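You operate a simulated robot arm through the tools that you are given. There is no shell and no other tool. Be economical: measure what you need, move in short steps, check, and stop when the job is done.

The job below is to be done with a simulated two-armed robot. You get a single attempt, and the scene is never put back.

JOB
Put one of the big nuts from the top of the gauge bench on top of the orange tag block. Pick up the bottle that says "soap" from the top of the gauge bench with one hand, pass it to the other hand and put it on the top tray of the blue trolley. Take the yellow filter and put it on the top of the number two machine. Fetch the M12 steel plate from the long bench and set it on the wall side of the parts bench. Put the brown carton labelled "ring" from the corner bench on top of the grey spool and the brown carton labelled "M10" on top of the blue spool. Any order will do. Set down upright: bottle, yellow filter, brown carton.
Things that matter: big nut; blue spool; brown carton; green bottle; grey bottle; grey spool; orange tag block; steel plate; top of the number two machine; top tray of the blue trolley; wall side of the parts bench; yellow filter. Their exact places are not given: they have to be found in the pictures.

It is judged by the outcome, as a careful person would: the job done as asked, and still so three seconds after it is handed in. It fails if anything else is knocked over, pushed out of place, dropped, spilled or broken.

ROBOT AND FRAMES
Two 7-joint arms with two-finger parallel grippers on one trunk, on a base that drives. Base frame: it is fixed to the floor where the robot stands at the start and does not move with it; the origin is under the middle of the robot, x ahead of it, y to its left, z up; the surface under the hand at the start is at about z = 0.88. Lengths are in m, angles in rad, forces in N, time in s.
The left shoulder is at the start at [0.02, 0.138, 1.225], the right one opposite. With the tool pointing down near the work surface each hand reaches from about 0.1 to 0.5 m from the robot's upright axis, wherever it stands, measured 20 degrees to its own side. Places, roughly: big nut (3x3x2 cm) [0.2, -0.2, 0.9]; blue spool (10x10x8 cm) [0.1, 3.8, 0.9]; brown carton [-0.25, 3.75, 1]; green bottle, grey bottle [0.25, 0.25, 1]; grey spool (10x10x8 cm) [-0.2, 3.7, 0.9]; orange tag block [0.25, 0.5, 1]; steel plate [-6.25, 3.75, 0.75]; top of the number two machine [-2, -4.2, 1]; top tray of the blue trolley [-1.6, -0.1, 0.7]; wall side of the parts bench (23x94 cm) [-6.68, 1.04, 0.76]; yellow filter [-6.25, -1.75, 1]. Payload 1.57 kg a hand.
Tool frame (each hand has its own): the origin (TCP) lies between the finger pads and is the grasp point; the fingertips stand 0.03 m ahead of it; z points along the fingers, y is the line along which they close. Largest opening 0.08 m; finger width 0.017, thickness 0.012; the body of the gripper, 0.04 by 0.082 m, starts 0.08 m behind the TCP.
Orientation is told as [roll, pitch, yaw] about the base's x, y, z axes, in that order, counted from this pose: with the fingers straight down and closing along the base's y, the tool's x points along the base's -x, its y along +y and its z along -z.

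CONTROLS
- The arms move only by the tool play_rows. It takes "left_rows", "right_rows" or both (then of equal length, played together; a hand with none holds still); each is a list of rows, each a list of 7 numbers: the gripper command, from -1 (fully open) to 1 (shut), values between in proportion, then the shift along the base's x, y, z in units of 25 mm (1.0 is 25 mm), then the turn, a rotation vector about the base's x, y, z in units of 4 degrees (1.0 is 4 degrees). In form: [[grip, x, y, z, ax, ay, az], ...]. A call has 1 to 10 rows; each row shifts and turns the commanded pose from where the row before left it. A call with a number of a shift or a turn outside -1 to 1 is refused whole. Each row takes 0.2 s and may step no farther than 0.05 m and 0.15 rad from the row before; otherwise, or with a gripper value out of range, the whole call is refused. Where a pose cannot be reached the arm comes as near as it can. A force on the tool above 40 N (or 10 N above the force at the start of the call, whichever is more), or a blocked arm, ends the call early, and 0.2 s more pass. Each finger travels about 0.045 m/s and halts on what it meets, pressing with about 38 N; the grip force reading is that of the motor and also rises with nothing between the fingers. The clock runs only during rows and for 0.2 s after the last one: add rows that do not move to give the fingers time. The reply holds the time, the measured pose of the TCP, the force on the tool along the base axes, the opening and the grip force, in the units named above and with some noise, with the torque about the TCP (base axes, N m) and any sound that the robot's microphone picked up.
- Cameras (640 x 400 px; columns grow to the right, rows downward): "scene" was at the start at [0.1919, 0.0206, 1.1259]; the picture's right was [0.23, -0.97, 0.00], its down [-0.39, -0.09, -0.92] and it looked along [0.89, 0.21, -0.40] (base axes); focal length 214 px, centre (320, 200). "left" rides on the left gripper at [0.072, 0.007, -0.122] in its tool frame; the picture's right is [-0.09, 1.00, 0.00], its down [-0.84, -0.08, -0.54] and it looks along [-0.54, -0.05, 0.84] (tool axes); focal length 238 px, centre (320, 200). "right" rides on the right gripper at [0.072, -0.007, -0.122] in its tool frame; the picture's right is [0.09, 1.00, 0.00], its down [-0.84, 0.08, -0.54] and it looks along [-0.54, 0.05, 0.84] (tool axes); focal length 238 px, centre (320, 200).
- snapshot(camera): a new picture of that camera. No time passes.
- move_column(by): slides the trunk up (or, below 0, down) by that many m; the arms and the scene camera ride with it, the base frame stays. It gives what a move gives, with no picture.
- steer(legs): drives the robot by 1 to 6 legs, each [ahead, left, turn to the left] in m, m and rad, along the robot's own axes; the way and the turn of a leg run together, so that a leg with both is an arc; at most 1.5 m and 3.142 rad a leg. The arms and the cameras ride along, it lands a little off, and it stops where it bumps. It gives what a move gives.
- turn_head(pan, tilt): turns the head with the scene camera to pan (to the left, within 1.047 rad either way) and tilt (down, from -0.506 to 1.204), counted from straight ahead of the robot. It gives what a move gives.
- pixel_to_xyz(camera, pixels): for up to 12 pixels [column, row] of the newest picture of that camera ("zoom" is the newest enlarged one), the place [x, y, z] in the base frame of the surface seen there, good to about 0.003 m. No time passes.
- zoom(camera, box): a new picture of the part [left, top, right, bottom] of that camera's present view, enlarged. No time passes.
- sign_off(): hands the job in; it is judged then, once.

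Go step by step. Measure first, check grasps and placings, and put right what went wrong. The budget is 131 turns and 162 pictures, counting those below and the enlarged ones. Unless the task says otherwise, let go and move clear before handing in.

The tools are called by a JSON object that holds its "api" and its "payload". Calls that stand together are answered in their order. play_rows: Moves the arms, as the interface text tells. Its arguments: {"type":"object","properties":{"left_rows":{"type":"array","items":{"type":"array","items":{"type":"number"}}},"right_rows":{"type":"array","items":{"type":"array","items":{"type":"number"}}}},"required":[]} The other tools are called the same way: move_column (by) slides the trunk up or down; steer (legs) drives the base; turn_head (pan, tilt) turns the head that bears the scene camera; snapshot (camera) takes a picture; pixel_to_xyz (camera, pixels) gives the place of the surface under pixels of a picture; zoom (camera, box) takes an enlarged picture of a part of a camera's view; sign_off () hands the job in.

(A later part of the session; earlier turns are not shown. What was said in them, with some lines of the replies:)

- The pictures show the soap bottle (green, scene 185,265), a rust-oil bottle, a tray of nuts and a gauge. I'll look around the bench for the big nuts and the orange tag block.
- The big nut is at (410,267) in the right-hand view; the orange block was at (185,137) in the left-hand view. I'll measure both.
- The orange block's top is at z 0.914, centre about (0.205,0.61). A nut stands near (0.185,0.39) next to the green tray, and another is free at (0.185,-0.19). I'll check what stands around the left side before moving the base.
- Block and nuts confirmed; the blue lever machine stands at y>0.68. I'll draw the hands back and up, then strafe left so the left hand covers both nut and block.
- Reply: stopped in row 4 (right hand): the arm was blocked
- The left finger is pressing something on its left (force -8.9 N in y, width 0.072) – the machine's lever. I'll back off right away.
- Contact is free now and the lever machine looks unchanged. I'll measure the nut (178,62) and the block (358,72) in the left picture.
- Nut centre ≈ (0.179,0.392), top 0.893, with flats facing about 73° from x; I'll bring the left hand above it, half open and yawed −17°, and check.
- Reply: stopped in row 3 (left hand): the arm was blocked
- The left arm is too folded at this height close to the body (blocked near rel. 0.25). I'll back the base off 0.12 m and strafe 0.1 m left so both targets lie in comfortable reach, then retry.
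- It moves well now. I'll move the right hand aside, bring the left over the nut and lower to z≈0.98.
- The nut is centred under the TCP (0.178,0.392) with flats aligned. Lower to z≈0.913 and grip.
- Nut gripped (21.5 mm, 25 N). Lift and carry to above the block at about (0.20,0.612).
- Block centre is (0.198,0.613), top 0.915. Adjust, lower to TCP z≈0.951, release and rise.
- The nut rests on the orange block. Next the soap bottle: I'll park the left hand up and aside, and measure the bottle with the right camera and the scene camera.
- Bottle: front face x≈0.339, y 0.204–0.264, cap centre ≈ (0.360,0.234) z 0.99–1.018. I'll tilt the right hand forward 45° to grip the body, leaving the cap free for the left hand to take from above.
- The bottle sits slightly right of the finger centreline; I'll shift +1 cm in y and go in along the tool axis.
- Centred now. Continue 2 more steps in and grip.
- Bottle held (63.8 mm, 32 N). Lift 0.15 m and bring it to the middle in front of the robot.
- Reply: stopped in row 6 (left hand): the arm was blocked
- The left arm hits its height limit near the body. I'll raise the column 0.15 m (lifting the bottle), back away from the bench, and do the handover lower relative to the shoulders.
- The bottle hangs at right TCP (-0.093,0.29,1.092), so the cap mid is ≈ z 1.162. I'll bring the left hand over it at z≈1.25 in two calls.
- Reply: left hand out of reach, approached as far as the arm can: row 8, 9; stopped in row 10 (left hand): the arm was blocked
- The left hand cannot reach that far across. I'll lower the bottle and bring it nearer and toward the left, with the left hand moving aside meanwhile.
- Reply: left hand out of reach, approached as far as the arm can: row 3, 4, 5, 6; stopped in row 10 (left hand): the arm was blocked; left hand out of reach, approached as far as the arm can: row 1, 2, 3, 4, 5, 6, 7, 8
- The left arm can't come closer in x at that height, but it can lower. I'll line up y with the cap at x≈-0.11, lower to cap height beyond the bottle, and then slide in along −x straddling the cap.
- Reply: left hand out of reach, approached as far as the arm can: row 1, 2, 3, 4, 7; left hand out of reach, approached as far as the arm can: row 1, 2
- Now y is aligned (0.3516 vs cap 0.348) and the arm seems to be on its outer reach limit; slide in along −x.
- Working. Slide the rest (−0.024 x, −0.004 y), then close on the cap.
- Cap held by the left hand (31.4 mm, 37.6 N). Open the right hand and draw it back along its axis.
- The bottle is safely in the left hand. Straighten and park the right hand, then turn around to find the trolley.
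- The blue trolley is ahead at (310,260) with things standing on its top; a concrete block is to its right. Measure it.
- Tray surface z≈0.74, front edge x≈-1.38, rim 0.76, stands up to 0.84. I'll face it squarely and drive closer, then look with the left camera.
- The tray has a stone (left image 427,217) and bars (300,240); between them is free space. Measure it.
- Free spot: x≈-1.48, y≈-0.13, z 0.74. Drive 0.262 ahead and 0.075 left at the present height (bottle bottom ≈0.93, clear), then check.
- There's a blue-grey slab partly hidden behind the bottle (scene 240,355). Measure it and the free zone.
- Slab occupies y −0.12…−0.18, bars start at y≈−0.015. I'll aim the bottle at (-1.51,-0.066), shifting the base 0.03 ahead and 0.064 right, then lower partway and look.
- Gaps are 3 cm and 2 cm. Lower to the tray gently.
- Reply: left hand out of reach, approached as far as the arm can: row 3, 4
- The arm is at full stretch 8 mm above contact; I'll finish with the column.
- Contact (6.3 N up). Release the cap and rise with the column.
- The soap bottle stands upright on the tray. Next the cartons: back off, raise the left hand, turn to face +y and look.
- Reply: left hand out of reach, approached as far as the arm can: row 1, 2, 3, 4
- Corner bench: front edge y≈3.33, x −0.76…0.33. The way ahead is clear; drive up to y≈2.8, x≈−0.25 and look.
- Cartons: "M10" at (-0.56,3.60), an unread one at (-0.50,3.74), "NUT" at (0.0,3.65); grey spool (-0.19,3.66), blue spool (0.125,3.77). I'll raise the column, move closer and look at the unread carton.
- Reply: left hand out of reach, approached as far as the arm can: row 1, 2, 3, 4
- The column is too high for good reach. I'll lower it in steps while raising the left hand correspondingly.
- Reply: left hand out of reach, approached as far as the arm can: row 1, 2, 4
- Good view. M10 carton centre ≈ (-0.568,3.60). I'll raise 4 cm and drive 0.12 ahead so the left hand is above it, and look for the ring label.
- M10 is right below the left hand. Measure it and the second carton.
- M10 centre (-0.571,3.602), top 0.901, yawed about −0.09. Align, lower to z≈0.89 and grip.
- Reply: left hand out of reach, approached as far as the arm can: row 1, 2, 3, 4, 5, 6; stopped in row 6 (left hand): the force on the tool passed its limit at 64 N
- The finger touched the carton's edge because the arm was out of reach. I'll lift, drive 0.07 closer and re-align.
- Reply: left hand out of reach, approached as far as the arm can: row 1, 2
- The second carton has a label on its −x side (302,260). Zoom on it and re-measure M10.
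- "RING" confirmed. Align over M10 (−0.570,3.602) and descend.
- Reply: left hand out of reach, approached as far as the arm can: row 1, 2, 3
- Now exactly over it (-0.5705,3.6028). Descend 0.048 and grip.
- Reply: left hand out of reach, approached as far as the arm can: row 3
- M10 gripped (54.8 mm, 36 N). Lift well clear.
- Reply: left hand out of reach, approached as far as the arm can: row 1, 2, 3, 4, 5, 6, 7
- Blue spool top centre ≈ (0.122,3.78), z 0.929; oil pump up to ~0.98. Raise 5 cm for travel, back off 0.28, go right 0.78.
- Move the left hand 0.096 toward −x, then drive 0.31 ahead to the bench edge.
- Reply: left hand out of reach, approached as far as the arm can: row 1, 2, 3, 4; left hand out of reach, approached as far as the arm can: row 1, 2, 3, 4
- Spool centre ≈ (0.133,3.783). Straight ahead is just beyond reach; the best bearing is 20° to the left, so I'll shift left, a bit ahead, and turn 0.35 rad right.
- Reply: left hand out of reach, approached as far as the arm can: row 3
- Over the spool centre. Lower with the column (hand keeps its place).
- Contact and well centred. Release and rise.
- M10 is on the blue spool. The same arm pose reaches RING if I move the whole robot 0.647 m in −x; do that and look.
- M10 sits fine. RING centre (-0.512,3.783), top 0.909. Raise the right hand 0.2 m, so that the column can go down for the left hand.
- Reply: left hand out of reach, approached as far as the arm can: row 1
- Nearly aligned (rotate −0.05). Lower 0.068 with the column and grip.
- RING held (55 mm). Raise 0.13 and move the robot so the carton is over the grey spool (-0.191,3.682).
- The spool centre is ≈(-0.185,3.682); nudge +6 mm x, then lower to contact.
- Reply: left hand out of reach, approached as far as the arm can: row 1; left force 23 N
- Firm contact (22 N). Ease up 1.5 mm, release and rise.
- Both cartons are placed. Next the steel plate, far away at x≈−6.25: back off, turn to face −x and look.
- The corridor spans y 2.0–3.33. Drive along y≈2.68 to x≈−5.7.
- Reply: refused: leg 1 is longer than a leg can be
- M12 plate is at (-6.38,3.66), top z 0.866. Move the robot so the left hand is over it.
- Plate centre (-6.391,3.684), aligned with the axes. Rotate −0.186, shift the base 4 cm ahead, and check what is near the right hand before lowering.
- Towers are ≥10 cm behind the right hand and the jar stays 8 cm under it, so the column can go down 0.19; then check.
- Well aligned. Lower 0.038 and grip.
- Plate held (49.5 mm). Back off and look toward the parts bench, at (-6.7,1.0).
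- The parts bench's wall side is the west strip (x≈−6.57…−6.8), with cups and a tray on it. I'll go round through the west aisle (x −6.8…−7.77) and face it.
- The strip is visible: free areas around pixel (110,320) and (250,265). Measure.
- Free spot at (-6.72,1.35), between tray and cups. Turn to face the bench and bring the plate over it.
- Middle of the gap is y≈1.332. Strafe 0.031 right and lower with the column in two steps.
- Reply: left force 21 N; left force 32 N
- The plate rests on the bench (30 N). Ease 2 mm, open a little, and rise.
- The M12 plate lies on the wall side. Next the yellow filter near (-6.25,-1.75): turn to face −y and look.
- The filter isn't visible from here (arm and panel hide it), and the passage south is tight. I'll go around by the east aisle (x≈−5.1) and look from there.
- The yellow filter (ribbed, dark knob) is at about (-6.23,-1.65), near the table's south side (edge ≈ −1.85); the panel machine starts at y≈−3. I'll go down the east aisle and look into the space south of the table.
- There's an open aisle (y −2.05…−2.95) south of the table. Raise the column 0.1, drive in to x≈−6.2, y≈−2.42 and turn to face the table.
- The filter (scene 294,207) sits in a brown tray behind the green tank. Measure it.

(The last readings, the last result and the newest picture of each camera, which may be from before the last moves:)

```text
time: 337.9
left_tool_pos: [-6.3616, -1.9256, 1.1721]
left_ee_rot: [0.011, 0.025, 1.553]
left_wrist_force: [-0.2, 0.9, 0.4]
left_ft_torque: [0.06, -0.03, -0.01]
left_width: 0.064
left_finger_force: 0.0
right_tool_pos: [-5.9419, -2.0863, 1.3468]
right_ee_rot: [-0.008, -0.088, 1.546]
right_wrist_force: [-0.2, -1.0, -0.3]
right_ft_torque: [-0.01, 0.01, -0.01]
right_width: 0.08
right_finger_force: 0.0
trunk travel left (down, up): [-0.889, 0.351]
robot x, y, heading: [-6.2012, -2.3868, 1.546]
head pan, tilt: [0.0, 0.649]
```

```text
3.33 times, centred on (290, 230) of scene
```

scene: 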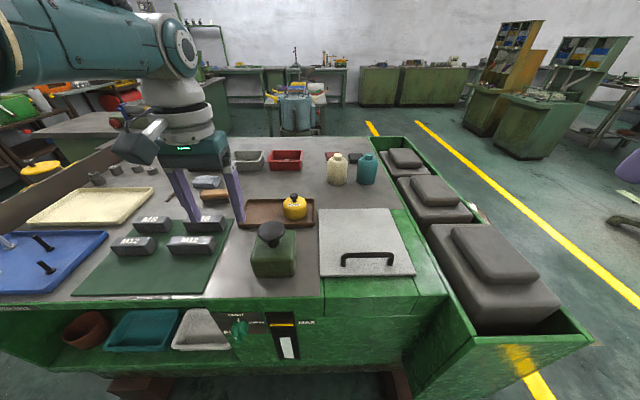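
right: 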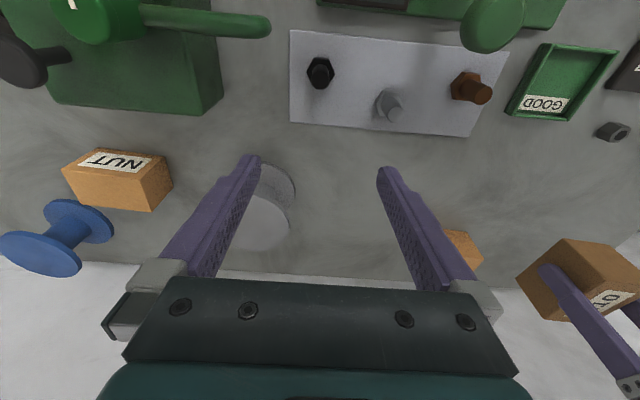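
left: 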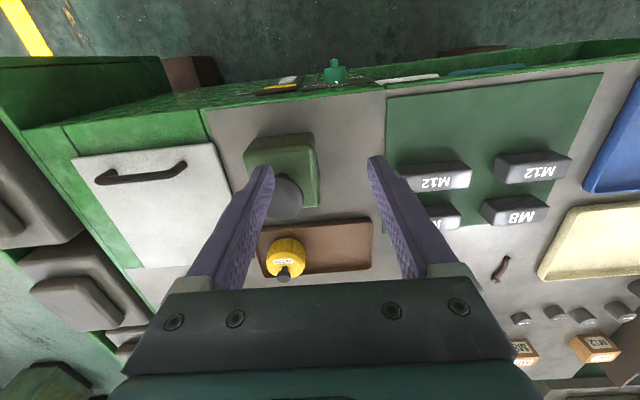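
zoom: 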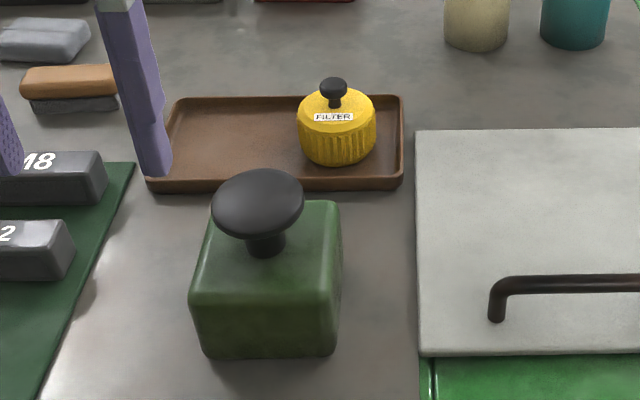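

Filter: body centre ≈ (-6.265,-1.665), ~62 mm wide, z 0.927–0.977, knob top 1.005. Bring the left hand over it and lower to z≈1.05 for a check.

{"api": "steer", "payload": {"legs": [[0.262, -0.09, 0]]}}

{"api": "play_rows", "payload": {"left_rows": [[-1, 0, 0, 0, 0, 0, 0], [-1, 0, 0, 0, 0, 0, 0]]}}

{"api": "move_column", "payload": {"by": -0.1}}

{"api": "snapshot", "payload": {"camera": "left"}}

```text
time: 339.9
left_tool_pos: [-6.2605, -1.6664, 1.1734]
left_ee_rot: [0.008, 0.025, 1.545]
left_wrist_force: [-0.2, 0.1, 0.2]
left_ft_torque: [-0.01, 0.01, -0.01]
left_width: 0.064
left_finger_force: 0.0
right_tool_pos: [-5.8415, -1.829, 1.3482]
right_ee_rot: [-0.008, -0.09, 1.54]
right_wrist_force: [0.0, 0.4, 0.3]
right_ft_torque: [-0.03, -0.02, 0.03]
right_width: 0.08
right_finger_force: 0.0
trunk travel left (down, up): [-0.889, 0.351]
robot x, y, heading: [-6.1012, -2.1305, 1.545]
head pan, tilt: [0.0, 0.649]
```

```text
time: 340.5
left_tool_pos: [-6.2611, -1.6656, 1.1728]
left_ee_rot: [0.009, 0.023, 1.547]
left_wrist_force: [0.3, -0.3, 0.2]
left_ft_torque: [0.03, -0.02, -0.02]
left_width: 0.0801
left_finger_force: 0.0
right_tool_pos: [-5.8409, -1.8299, 1.3475]
right_ee_rot: [-0.008, -0.088, 1.538]
right_wrist_force: [0.2, -0.4, 0.6]
right_ft_torque: [0.01, -0.03, 0.0]
right_width: 0.0799
right_finger_force: 0.1
trunk travel left (down, up): [-0.889, 0.351]
robot x, y, heading: [-6.1037, -2.1306, 1.542]
head pan, tilt: [0.0, 0.649]
```

```text
time: 341.8
left_tool_pos: [-6.2612, -1.6658, 1.0724]
left_ee_rot: [0.008, 0.024, 1.547]
left_wrist_force: [0.2, 0.1, 0.5]
left_ft_torque: [-0.01, -0.01, -0.04]
left_width: 0.0798
left_finger_force: 0.0
right_tool_pos: [-5.8418, -1.8295, 1.2482]
right_ee_rot: [-0.009, -0.091, 1.541]
right_wrist_force: [0.4, -0.3, 0.1]
right_ft_torque: [-0.02, 0.0, 0.0]
right_width: 0.0802
right_finger_force: 0.1
trunk travel left (down, up): [-0.789, 0.451]
robot x, y, heading: [-6.1027, -2.1259, 1.541]
head pan, tilt: [0.0, 0.649]
```

```text
34 pictures are left
```

left: 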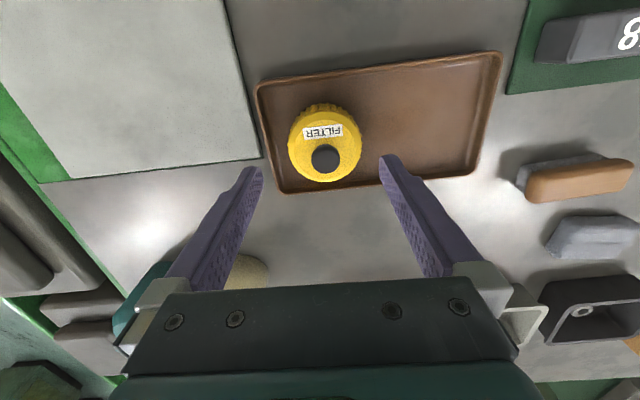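

Offset about (−5 mm, +6 mm); correct and lower to z≈0.977.

{"api": "play_rows", "payload": {"left_rows": [[-1, -0.2, 0.25, 0, 0, 0, 0], [-1, 0, 0, 0, 0, 0, 0]]}}

{"api": "move_column", "payload": {"by": -0.05}}

{"api": "snapshot", "payload": {"camera": "left"}}

```text
time: 342.4
left_tool_pos: [-6.2666, -1.6648, 1.0734]
left_ee_rot: [0.009, 0.023, 1.547]
left_wrist_force: [0.0, -0.5, 0.4]
left_ft_torque: [-0.04, 0.0, -0.02]
left_width: 0.0797
left_finger_force: 0.1
left hand out of reach, approached as far as the arm can: row 1
right_tool_pos: [-5.8422, -1.8305, 1.2469]
right_ee_rot: [-0.009, -0.089, 1.539]
right_wrist_force: [0.1, -0.5, -0.3]
right_ft_torque: [0.0, -0.04, 0.02]
right_width: 0.08
right_finger_force: 0.0
trunk travel left (down, up): [-0.789, 0.451]
robot x, y, heading: [-6.1019, -2.1277, 1.541]
head pan, tilt: [0.0, 0.649]
```

```text
time: 343.3
left_tool_pos: [-6.2663, -1.6656, 1.0249]
left_ee_rot: [0.01, 0.025, 1.547]
left_wrist_force: [-0.3, -0.1, -0.1]
left_ft_torque: [-0.01, 0.02, 0.01]
left_width: 0.08
left_finger_force: 0.1
right_tool_pos: [-5.8415, -1.83, 1.1983]
right_ee_rot: [-0.008, -0.088, 1.54]
right_wrist_force: [0.7, 0.1, 0.5]
right_ft_torque: [0.0, -0.01, 0.01]
right_width: 0.08
right_finger_force: 0.0
trunk travel left (down, up): [-0.739, 0.501]
robot x, y, heading: [-6.105, -2.1284, 1.545]
head pan, tilt: [0.0, 0.649]
```

```text
33 pictures are left
```

left: 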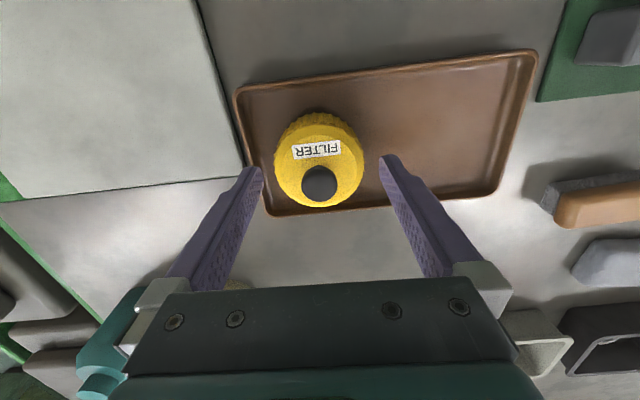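

{"api": "pixel_to_xyz", "payload": {"camera": "left", "pixels": [[240, 110], [250, 150], [262, 195], [265, 185], [276, 160], [363, 165], [320, 205], [320, 115]]}}

{"api": "steer", "payload": {"legs": [[0.006, 0, 0]]}}

```text
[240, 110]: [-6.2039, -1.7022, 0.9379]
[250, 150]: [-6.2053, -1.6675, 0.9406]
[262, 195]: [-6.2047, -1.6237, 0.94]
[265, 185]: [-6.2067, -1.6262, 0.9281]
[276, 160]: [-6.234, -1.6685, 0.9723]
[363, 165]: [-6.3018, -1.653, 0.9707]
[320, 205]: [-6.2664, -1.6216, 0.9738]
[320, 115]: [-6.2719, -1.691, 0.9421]
```

```text
time: 344.1
left_tool_pos: [-6.2671, -1.6587, 1.0248]
left_ee_rot: [0.009, 0.026, 1.546]
left_wrist_force: [0.4, 0.1, 0.8]
left_ft_torque: [-0.01, -0.02, 0.05]
left_width: 0.0798
left_finger_force: 0.0
right_tool_pos: [-5.8402, -1.8235, 1.1972]
right_ee_rot: [-0.01, -0.09, 1.539]
right_wrist_force: [0.1, -0.8, -0.1]
right_ft_torque: [0.0, -0.02, 0.02]
right_width: 0.0799
right_finger_force: 0.2
trunk travel left (down, up): [-0.739, 0.501]
robot x, y, heading: [-6.103, -2.125, 1.541]
head pan, tilt: [0.0, 0.649]
```

Filter spans x −6.302…−6.234, centred with the TCP. Lower 0.046 and grip the body.

{"api": "move_column", "payload": {"by": -0.047}}

{"api": "play_rows", "payload": {"left_rows": [[0, 0, 0, 0, 0, 0, 0], [0.2, 0, 0, 0, 0, 0, 0], [0.2, 0, 0, 0, 0, 0, 0]]}}

{"api": "move_column", "payload": {"by": 0.2}}

{"api": "snapshot", "payload": {"camera": "left"}}

```text
time: 344.9
left_tool_pos: [-6.2668, -1.6595, 0.9769]
left_ee_rot: [0.008, 0.023, 1.546]
left_wrist_force: [-1.3, -1.0, -1.1]
left_ft_torque: [-0.01, 0.0, 0.0]
left_width: 0.0801
left_finger_force: 0.0
right_tool_pos: [-5.8425, -1.8235, 1.1507]
right_ee_rot: [-0.008, -0.089, 1.538]
right_wrist_force: [0.2, -0.5, -0.1]
right_ft_torque: [-0.01, 0.01, 0.0]
right_width: 0.0801
right_finger_force: 0.0
trunk travel left (down, up): [-0.692, 0.548]
robot x, y, heading: [-6.1065, -2.1233, 1.542]
head pan, tilt: [0.0, 0.649]
```

```text
time: 345.7
left_tool_pos: [-6.2675, -1.6592, 0.9771]
left_ee_rot: [0.01, 0.025, 1.546]
left_wrist_force: [-0.3, -0.7, 1.5]
left_ft_torque: [-0.01, -0.07, -0.04]
left_width: 0.0709
left_finger_force: 35.1
right_tool_pos: [-5.8405, -1.8233, 1.1512]
right_ee_rot: [-0.008, -0.09, 1.541]
right_wrist_force: [0.6, -0.4, 0.4]
right_ft_torque: [-0.01, 0.0, 0.0]
right_width: 0.0801
right_finger_force: 0.1
trunk travel left (down, up): [-0.692, 0.548]
robot x, y, heading: [-6.1058, -2.1213, 1.541]
head pan, tilt: [0.0, 0.649]
```

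```text
time: 347.9
left_tool_pos: [-6.267, -1.6599, 1.1767]
left_ee_rot: [0.011, 0.025, 1.547]
left_wrist_force: [-0.3, 1.2, -0.7]
left_ft_torque: [-0.01, -0.01, 0.01]
left_width: 0.0708
left_finger_force: 37.7
right_tool_pos: [-5.8413, -1.8242, 1.3491]
right_ee_rot: [-0.009, -0.089, 1.54]
right_wrist_force: [0.6, 0.0, 0.3]
right_ft_torque: [0.0, -0.01, -0.03]
right_width: 0.0801
right_finger_force: 0.1
trunk travel left (down, up): [-0.892, 0.348]
robot x, y, heading: [-6.1023, -2.122, 1.547]
head pan, tilt: [0.0, 0.649]
```

```text
32 pictures are left
```

left: 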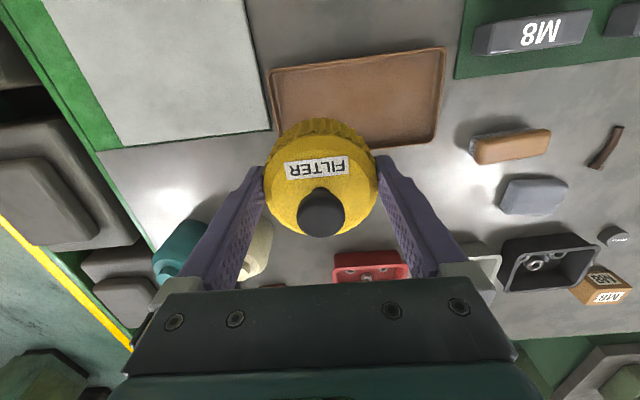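

The filter is held (71 mm, 38 N). Leave the aisle eastward and look toward the number two machine at (-2,-4.2).

{"api": "steer", "payload": {"legs": [[-0.3, 0, 0], [0, 0, -1.547], [1.45, 0, 0], [0.2, 0, 0]]}}

{"api": "turn_head", "payload": {"pan": -0.7, "tilt": 0.25}}

{"api": "snapshot", "payload": {"camera": "scene"}}

{"api": "pixel_to_xyz", "payload": {"camera": "scene", "pixels": [[100, 200], [200, 200], [300, 200], [400, 200], [500, 200], [100, 250], [200, 250], [300, 250], [400, 250], [250, 300], [350, 300], [450, 260]]}}

```text
time: 361.7
left_tool_pos: [-4.003, -2.2243, 1.1772]
left_ee_rot: [0.009, 0.024, 0.015]
left_wrist_force: [-0.3, -0.3, -1.3]
left_ft_torque: [0.0, 0.01, 0.01]
left_width: 0.0709
left_finger_force: 38.4
right_tool_pos: [-4.1496, -2.6548, 1.3501]
right_ee_rot: [-0.007, -0.089, 0.005]
right_wrist_force: [0.4, 1.0, 0.3]
right_ft_torque: [0.01, 0.0, 0.0]
right_width: 0.0801
right_finger_force: 0.1
trunk travel left (down, up): [-0.892, 0.348]
robot x, y, heading: [-4.459, -2.4075, 0.011]
head pan, tilt: [0.0, 0.649]
```

```text
time: 362.8
left_tool_pos: [-4.0011, -2.2237, 1.1772]
left_ee_rot: [0.011, 0.024, 0.014]
left_wrist_force: [0.3, 0.2, -1.3]
left_ft_torque: [0.03, -0.01, 0.0]
left_width: 0.0707
left_finger_force: 38.2
right_tool_pos: [-4.1504, -2.6549, 1.3498]
right_ee_rot: [-0.009, -0.089, 0.007]
right_wrist_force: [-0.8, 0.3, 0.0]
right_ft_torque: [0.0, 0.02, 0.01]
right_width: 0.0797
right_finger_force: 0.0
trunk travel left (down, up): [-0.892, 0.348]
robot x, y, heading: [-4.4573, -2.4051, 0.008]
head pan, tilt: [-0.7, 0.25]
```

```text
31 pictures are left
```

scene: 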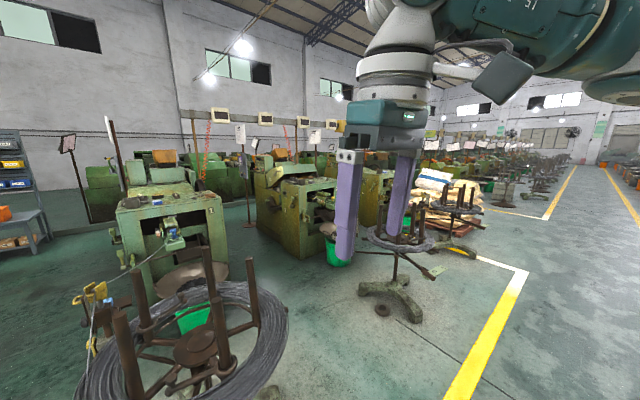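

```text
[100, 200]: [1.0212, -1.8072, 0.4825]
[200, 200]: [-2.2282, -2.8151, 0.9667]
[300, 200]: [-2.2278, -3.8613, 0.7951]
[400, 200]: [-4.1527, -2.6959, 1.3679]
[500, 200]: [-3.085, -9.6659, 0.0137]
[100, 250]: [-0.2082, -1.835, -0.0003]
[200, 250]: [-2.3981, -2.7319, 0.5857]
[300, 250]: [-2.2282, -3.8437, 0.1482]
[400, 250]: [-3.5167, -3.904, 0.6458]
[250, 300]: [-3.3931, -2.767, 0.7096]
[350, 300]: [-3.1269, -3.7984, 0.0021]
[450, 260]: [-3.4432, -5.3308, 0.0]
```

{"api": "zoom", "payload": {"camera": "scene", "box": [230, 120, 470, 330]}}

{"api": "pixel_to_xyz", "payload": {"camera": "scene", "pixels": [[275, 160], [300, 178], [262, 235], [318, 205], [333, 245], [365, 291], [415, 315], [383, 310], [375, 235], [430, 240], [225, 205], [290, 165]]}}

```text
1.90 times, centred on (350, 225) of scene
```

zoom: 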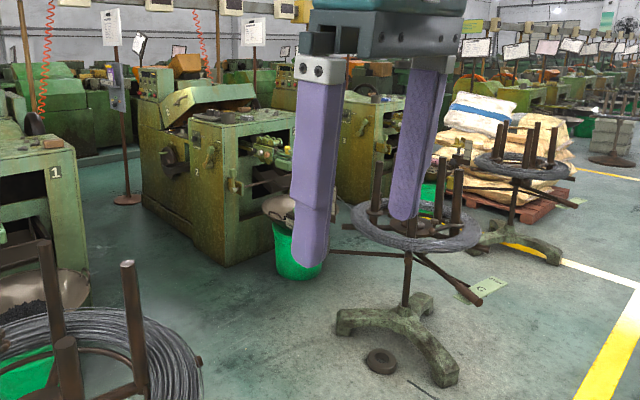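

```text
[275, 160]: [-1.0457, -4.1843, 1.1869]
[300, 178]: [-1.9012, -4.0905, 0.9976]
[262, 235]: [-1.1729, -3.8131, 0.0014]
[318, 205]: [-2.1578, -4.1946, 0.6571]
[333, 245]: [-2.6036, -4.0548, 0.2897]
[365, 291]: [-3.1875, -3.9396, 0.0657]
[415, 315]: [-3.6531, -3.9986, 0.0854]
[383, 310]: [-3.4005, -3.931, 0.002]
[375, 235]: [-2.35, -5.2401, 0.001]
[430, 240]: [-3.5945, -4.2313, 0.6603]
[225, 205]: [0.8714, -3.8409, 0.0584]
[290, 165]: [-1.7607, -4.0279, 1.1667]
```

Machine "2" is identified; its flat top is at z≈1.0 near (-2.0,-4.1). The lane between the wire stands (y≈−3.36) leads to the gap north of it. Raise 0.15 m and drive there, then face −y.

{"api": "move_column", "payload": {"by": 0.15}}

{"api": "steer", "payload": {"legs": [[0, -0.955, -0.008], [1.45, 0, 0], [0.83, 0, 0], [0, 0, -1.571]]}}

{"api": "turn_head", "payload": {"pan": 0.0, "tilt": 0.7}}

{"api": "snapshot", "payload": {"camera": "scene"}}

{"api": "snapshot", "payload": {"camera": "left"}}

```text
time: 364.5
left_tool_pos: [-4.0027, -2.2242, 1.3259]
left_ee_rot: [0.009, 0.025, 0.015]
left_wrist_force: [0.3, -0.6, -1.2]
left_ft_torque: [-0.03, 0.0, -0.02]
left_width: 0.0706
left_finger_force: 37.9
right_tool_pos: [-4.1504, -2.6546, 1.5004]
right_ee_rot: [-0.008, -0.09, 0.007]
right_wrist_force: [-0.7, -0.3, 0.8]
right_ft_torque: [0.02, 0.0, 0.04]
right_width: 0.08
right_finger_force: 0.1
trunk travel left (down, up): [-1.042, 0.198]
robot x, y, heading: [-4.4556, -2.4065, 0.007]
head pan, tilt: [-0.7, 0.25]
```

```text
time: 384.2
left_tool_pos: [-1.9269, -3.7699, 1.3268]
left_ee_rot: [0.008, 0.023, -1.518]
left_wrist_force: [0.4, 0.1, -1.6]
left_ft_torque: [-0.01, -0.03, -0.02]
left_width: 0.0706
left_finger_force: 38.1
right_tool_pos: [-2.3625, -3.6379, 1.4992]
right_ee_rot: [-0.007, -0.088, -1.525]
right_wrist_force: [-0.6, -0.2, -1.1]
right_ft_torque: [0.03, 0.0, -0.01]
right_width: 0.08
right_finger_force: 0.0
trunk travel left (down, up): [-1.042, 0.198]
robot x, y, heading: [-2.1226, -3.3216, -1.529]
head pan, tilt: [-0.7, 0.25]
```

```text
time: 385.3
left_tool_pos: [-1.9262, -3.7689, 1.3274]
left_ee_rot: [0.007, 0.023, -1.518]
left_wrist_force: [-0.7, -0.4, -2.4]
left_ft_torque: [0.01, -0.02, 0.0]
left_width: 0.0706
left_finger_force: 38.0
right_tool_pos: [-2.3629, -3.6381, 1.5004]
right_ee_rot: [-0.01, -0.089, -1.526]
right_wrist_force: [-0.1, 0.8, 0.3]
right_ft_torque: [0.01, 0.04, -0.01]
right_width: 0.0802
right_finger_force: 0.0
trunk travel left (down, up): [-1.042, 0.198]
robot x, y, heading: [-2.1242, -3.3243, -1.522]
head pan, tilt: [0.0, 0.7]
```

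```text
29 pictures are left
```

scene: 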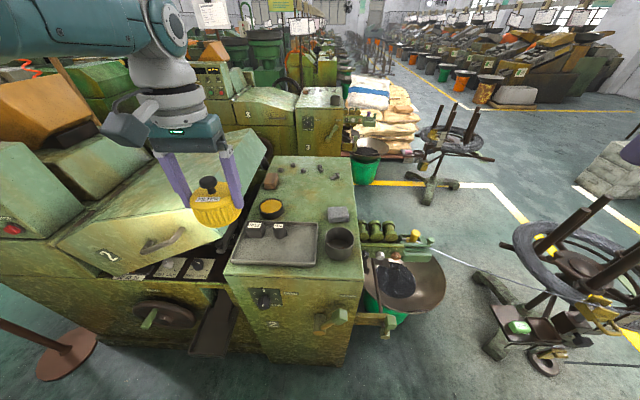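

```text
28 pictures are left
```

left: 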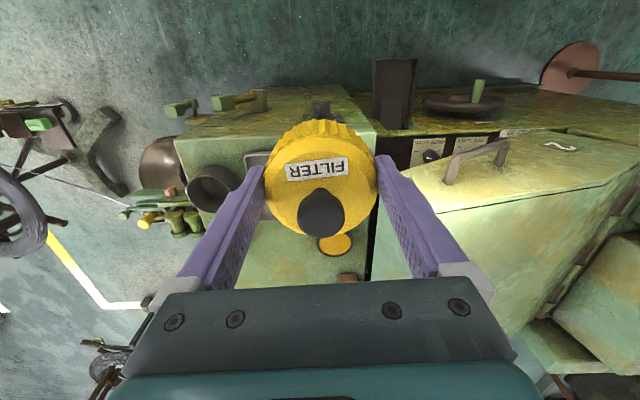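

The machine's flat top holds a tray, cup, yellow disc, block and small bits; a free area is around (305,195). Measure it.

{"api": "pixel_to_xyz", "payload": {"camera": "scene", "pixels": [[305, 200], [271, 208], [283, 208], [338, 214], [327, 215], [305, 222], [300, 170], [272, 181], [335, 175], [350, 200], [330, 232], [320, 190]]}}

{"api": "zoom", "payload": {"camera": "scene", "box": [230, 140, 370, 280]}}

```text
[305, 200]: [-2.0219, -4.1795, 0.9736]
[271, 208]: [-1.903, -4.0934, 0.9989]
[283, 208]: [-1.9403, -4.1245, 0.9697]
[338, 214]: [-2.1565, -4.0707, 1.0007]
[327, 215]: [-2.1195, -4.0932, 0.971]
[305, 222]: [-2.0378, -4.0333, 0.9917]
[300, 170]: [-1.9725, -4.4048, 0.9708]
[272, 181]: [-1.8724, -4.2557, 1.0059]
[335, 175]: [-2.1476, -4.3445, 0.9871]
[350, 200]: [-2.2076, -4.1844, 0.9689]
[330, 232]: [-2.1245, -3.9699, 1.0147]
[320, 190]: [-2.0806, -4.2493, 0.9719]
```

```text
2.86 times, centred on (300, 210) of scene
```

zoom: 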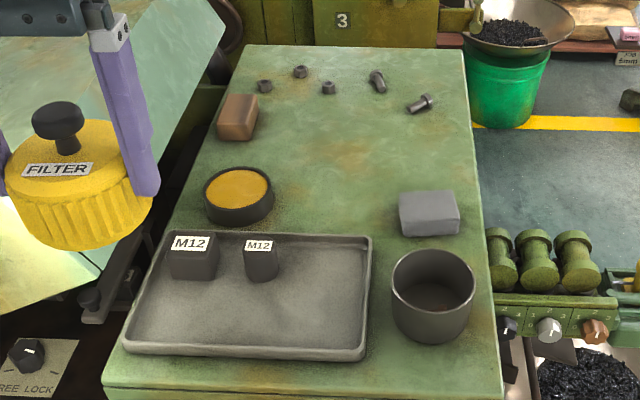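

Free spot ≈ (-2.03,-4.11), z 0.97. To keep the base clear of the machine, I'll turn 0.468 right and shift so that the filter ends up directly south of the axis.

{"api": "steer", "payload": {"legs": [[0, 0, -0.468], [0.235, 0.208, 0]]}}

{"api": "move_column", "payload": {"by": -0.17}}

{"api": "turn_head", "payload": {"pan": 0.45, "tilt": 0.8}}

{"api": "snapshot", "payload": {"camera": "left"}}

{"api": "snapshot", "payload": {"camera": "scene"}}

```text
time: 388.8
left_tool_pos: [-2.0561, -4.1163, 1.3263]
left_ee_rot: [0.01, 0.023, -1.981]
left_wrist_force: [0.4, 0.4, -1.3]
left_ft_torque: [0.0, -0.01, 0.02]
left_width: 0.0708
left_finger_force: 38.2
right_tool_pos: [-2.3872, -3.8033, 1.4994]
right_ee_rot: [-0.008, -0.088, -1.989]
right_wrist_force: [0.4, 0.8, 0.1]
right_ft_torque: [0.0, -0.02, 0.02]
right_width: 0.0801
right_finger_force: 0.0
trunk travel left (down, up): [-1.042, 0.198]
robot x, y, heading: [-2.0313, -3.6292, -1.983]
head pan, tilt: [0.0, 0.7]
```

```text
time: 390.7
left_tool_pos: [-2.0554, -4.1148, 1.1574]
left_ee_rot: [0.008, 0.026, -1.981]
left_wrist_force: [-0.4, 0.1, -0.4]
left_ft_torque: [-0.01, -0.05, 0.03]
left_width: 0.0704
left_finger_force: 37.9
right_tool_pos: [-2.3878, -3.8026, 1.3296]
right_ee_rot: [-0.01, -0.089, -1.99]
right_wrist_force: [-1.3, -0.6, 0.2]
right_ft_torque: [0.03, 0.01, -0.02]
right_width: 0.08
right_finger_force: 0.0
trunk travel left (down, up): [-0.872, 0.368]
robot x, y, heading: [-2.0304, -3.6235, -1.984]
head pan, tilt: [0.0, 0.7]
```

```text
time: 391.6
left_tool_pos: [-2.0546, -4.1158, 1.1564]
left_ee_rot: [0.007, 0.027, -1.981]
left_wrist_force: [0.5, 0.3, -0.9]
left_ft_torque: [0.02, -0.01, -0.01]
left_width: 0.0707
left_finger_force: 38.1
right_tool_pos: [-2.3877, -3.8032, 1.3294]
right_ee_rot: [-0.008, -0.089, -1.992]
right_wrist_force: [0.8, -0.3, 0.2]
right_ft_torque: [-0.02, 0.0, 0.02]
right_width: 0.0801
right_finger_force: 0.0
trunk travel left (down, up): [-0.872, 0.368]
robot x, y, heading: [-2.0317, -3.6275, -1.987]
head pan, tilt: [0.45, 0.799]
```

```text
26 pictures are left
```

left: 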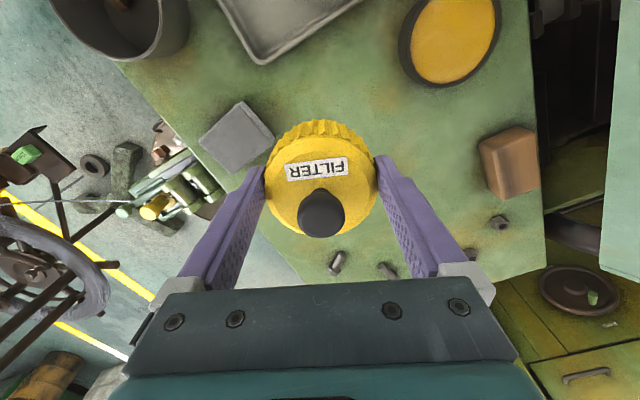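

```text
25 pictures are left
```

scene: 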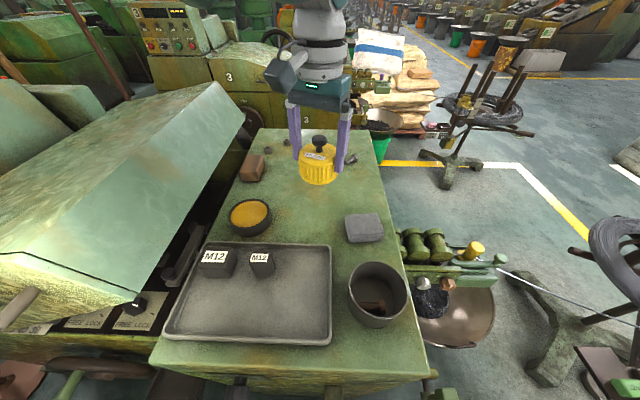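

The grey block would be close to the finger; shift 0.035 to the left (about +x), then lower to just above the surface and check.

{"api": "steer", "payload": {"legs": [[0, 0.035, 0]]}}

{"api": "move_column", "payload": {"by": -0.09}}

{"api": "snapshot", "payload": {"camera": "left"}}

{"api": "pixel_to_xyz", "payload": {"camera": "left", "pixels": [[200, 150], [220, 150], [240, 150], [220, 100], [240, 100], [260, 100], [450, 60], [440, 90], [420, 60], [320, 270], [370, 270], [300, 60]]}}

```text
time: 392.5
left_tool_pos: [-2.0248, -4.1297, 1.1555]
left_ee_rot: [0.009, 0.026, -1.983]
left_wrist_force: [-0.4, 0.3, -1.4]
left_ft_torque: [0.02, 0.01, 0.0]
left_width: 0.0707
left_finger_force: 37.8
right_tool_pos: [-2.3556, -3.8176, 1.3299]
right_ee_rot: [-0.009, -0.088, -1.991]
right_wrist_force: [0.3, 0.2, 0.7]
right_ft_torque: [0.0, 0.0, 0.02]
right_width: 0.0798
right_finger_force: 0.0
trunk travel left (down, up): [-0.872, 0.368]
robot x, y, heading: [-2.0019, -3.6398, -1.99]
head pan, tilt: [0.45, 0.799]
```

```text
time: 393.7
left_tool_pos: [-2.0238, -4.1297, 1.0666]
left_ee_rot: [0.009, 0.024, -1.982]
left_wrist_force: [0.4, -0.1, -0.7]
left_ft_torque: [0.01, -0.01, 0.0]
left_width: 0.0708
left_finger_force: 37.9
right_tool_pos: [-2.3564, -3.817, 1.2413]
right_ee_rot: [-0.007, -0.088, -1.989]
right_wrist_force: [-0.2, 0.6, -0.2]
right_ft_torque: [-0.04, -0.03, -0.01]
right_width: 0.08
right_finger_force: 0.2
trunk travel left (down, up): [-0.782, 0.458]
robot x, y, heading: [-2.0042, -3.6416, -1.987]
head pan, tilt: [0.45, 0.799]
```

```text
24 pictures are left
```

left: 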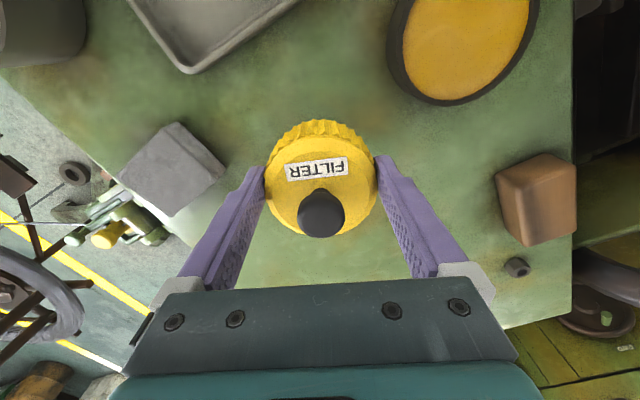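

```text
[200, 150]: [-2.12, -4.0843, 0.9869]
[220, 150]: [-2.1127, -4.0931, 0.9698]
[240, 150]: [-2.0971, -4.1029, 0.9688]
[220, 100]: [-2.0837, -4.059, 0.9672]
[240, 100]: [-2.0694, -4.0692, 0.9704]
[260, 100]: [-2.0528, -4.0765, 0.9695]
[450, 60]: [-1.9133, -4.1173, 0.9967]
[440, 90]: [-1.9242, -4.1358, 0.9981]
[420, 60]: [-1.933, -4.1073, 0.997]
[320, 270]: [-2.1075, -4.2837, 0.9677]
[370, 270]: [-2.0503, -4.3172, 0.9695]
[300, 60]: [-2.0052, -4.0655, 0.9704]
```

Clear by 4 cm on all sides. Lower to contact.

{"api": "move_column", "payload": {"by": -0.041}}

{"api": "move_column", "payload": {"by": -0.003}}

```text
time: 394.6
left_tool_pos: [-2.0251, -4.131, 1.0252]
left_ee_rot: [0.007, 0.023, -1.98]
left_wrist_force: [-0.4, -0.1, -0.8]
left_ft_torque: [0.02, -0.01, -0.02]
left_width: 0.0709
left_finger_force: 38.3
right_tool_pos: [-2.3564, -3.8172, 1.1996]
right_ee_rot: [-0.009, -0.09, -1.99]
right_wrist_force: [0.1, -0.6, 0.4]
right_ft_torque: [0.0, 0.01, 0.01]
right_width: 0.0801
right_finger_force: 0.1
trunk travel left (down, up): [-0.741, 0.499]
robot x, y, heading: [-2.0004, -3.6404, -1.984]
head pan, tilt: [0.45, 0.799]
```

```text
time: 395.1
left_tool_pos: [-2.0242, -4.1302, 1.022]
left_ee_rot: [0.007, 0.023, -1.981]
left_wrist_force: [-0.7, 0.5, 0.2]
left_ft_torque: [0.04, 0.08, -0.03]
left_width: 0.0704
left_finger_force: 38.3
right_tool_pos: [-2.3562, -3.8181, 1.1959]
right_ee_rot: [-0.008, -0.089, -1.99]
right_wrist_force: [0.5, 0.3, -0.2]
right_ft_torque: [0.02, -0.01, -0.02]
right_width: 0.08
right_finger_force: 0.1
trunk travel left (down, up): [-0.738, 0.502]
robot x, y, heading: [-2.0024, -3.6388, -1.989]
head pan, tilt: [0.45, 0.799]
```

Just touching (force changed to +0.2 N). One more millimetre, then release and rise.

{"api": "move_column", "payload": {"by": -0.001}}

{"api": "play_rows", "payload": {"left_rows": [[-0.9, 0, 0, 0, 0, 0, 0], [-1, 0, 0, 0, 0, 0, 0], [-1, 0, 0, 0, 0, 0, 0]]}}

{"api": "move_column", "payload": {"by": 0.15}}

{"api": "snapshot", "payload": {"camera": "scene"}}

{"api": "snapshot", "payload": {"camera": "left"}}

```text
time: 395.6
left_tool_pos: [-2.0242, -4.1292, 1.0231]
left_ee_rot: [0.01, 0.024, -1.983]
left_wrist_force: [2.7, 5.1, 12.9]
left_ft_torque: [0.35, 0.32, -0.15]
left_width: 0.0706
left_finger_force: 38.0
right_tool_pos: [-2.3563, -3.8177, 1.1946]
right_ee_rot: [-0.01, -0.087, -1.99]
right_wrist_force: [-0.4, -0.1, -0.1]
right_ft_torque: [-0.01, -0.04, -0.02]
right_width: 0.0798
right_finger_force: 0.1
trunk travel left (down, up): [-0.737, 0.503]
robot x, y, heading: [-2.0004, -3.6399, -1.987]
head pan, tilt: [0.45, 0.799]
```

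```text
time: 396.4
left_tool_pos: [-2.0226, -4.1297, 1.0212]
left_ee_rot: [0.01, 0.025, -1.981]
left_wrist_force: [0.9, -0.1, 0.2]
left_ft_torque: [0.02, 0.01, 0.0]
left_width: 0.08
left_finger_force: 0.1
right_tool_pos: [-2.355, -3.8179, 1.195]
right_ee_rot: [-0.011, -0.091, -1.99]
right_wrist_force: [-0.3, -0.1, 0.1]
right_ft_torque: [-0.01, 0.0, 0.01]
right_width: 0.08
right_finger_force: 0.1
trunk travel left (down, up): [-0.737, 0.503]
robot x, y, heading: [-2.0083, -3.639, -1.986]
head pan, tilt: [0.45, 0.799]
```

```text
time: 398.1
left_tool_pos: [-2.0248, -4.13, 1.1717]
left_ee_rot: [0.008, 0.026, -1.982]
left_wrist_force: [-0.1, 0.7, 0.1]
left_ft_torque: [-0.02, 0.02, -0.01]
left_width: 0.0799
left_finger_force: 0.1
right_tool_pos: [-2.3559, -3.8168, 1.344]
right_ee_rot: [-0.008, -0.089, -1.989]
right_wrist_force: [0.2, -0.4, -0.8]
right_ft_torque: [0.0, -0.02, 0.0]
right_width: 0.08
right_finger_force: 0.0
trunk travel left (down, up): [-0.887, 0.353]
robot x, y, heading: [-1.9994, -3.6411, -1.988]
head pan, tilt: [0.45, 0.799]
```

```text
23 pictures are left
```

scene: 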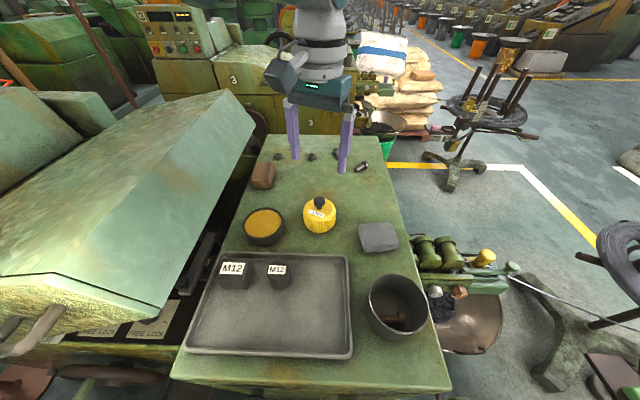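

```text
22 pictures are left
```

left: 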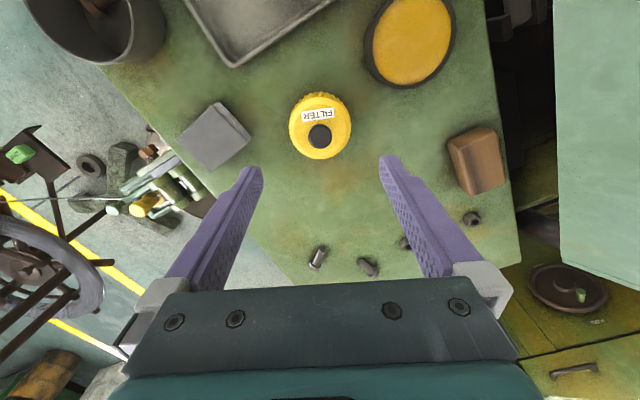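

The filter stands upright on machine two, untouched and clear of its neighbours, and the other five placements were seen in place when I left them. I'm handing the job in.

{"api": "sign_off", "payload": {}}

```text
The job is handed in.
```

I finished all six placements and handed the job in. I saw each one in place when I let go, but I did not go back to check the earlier ones before handing in.

- **Big nut:** it sits on top of the orange tag block.
- **Soap bottle:** I picked it up with the right hand and passed it to the left. It stands upright on the top tray of the blue trolley.
- **Yellow filter:** it stands upright on the top of the number two machine.
- **M12 steel plate:** it lies on the wall side of the parts bench, between the tray and the cups.
- **Cartons:** "ring" is on the grey spool and "M10" is on the blue spool, both upright.

I made unplanned contact twice:

- Early on, the left hand pressed lightly (about 9 N) against the lever of the blue machine on the gauge bench. I backed off at once and the machine looked unchanged.
- A fingertip pressed on the edge of the M10 carton (64 N peak) before I picked it up. It was still upright in the same spot, and I then gripped it normally.
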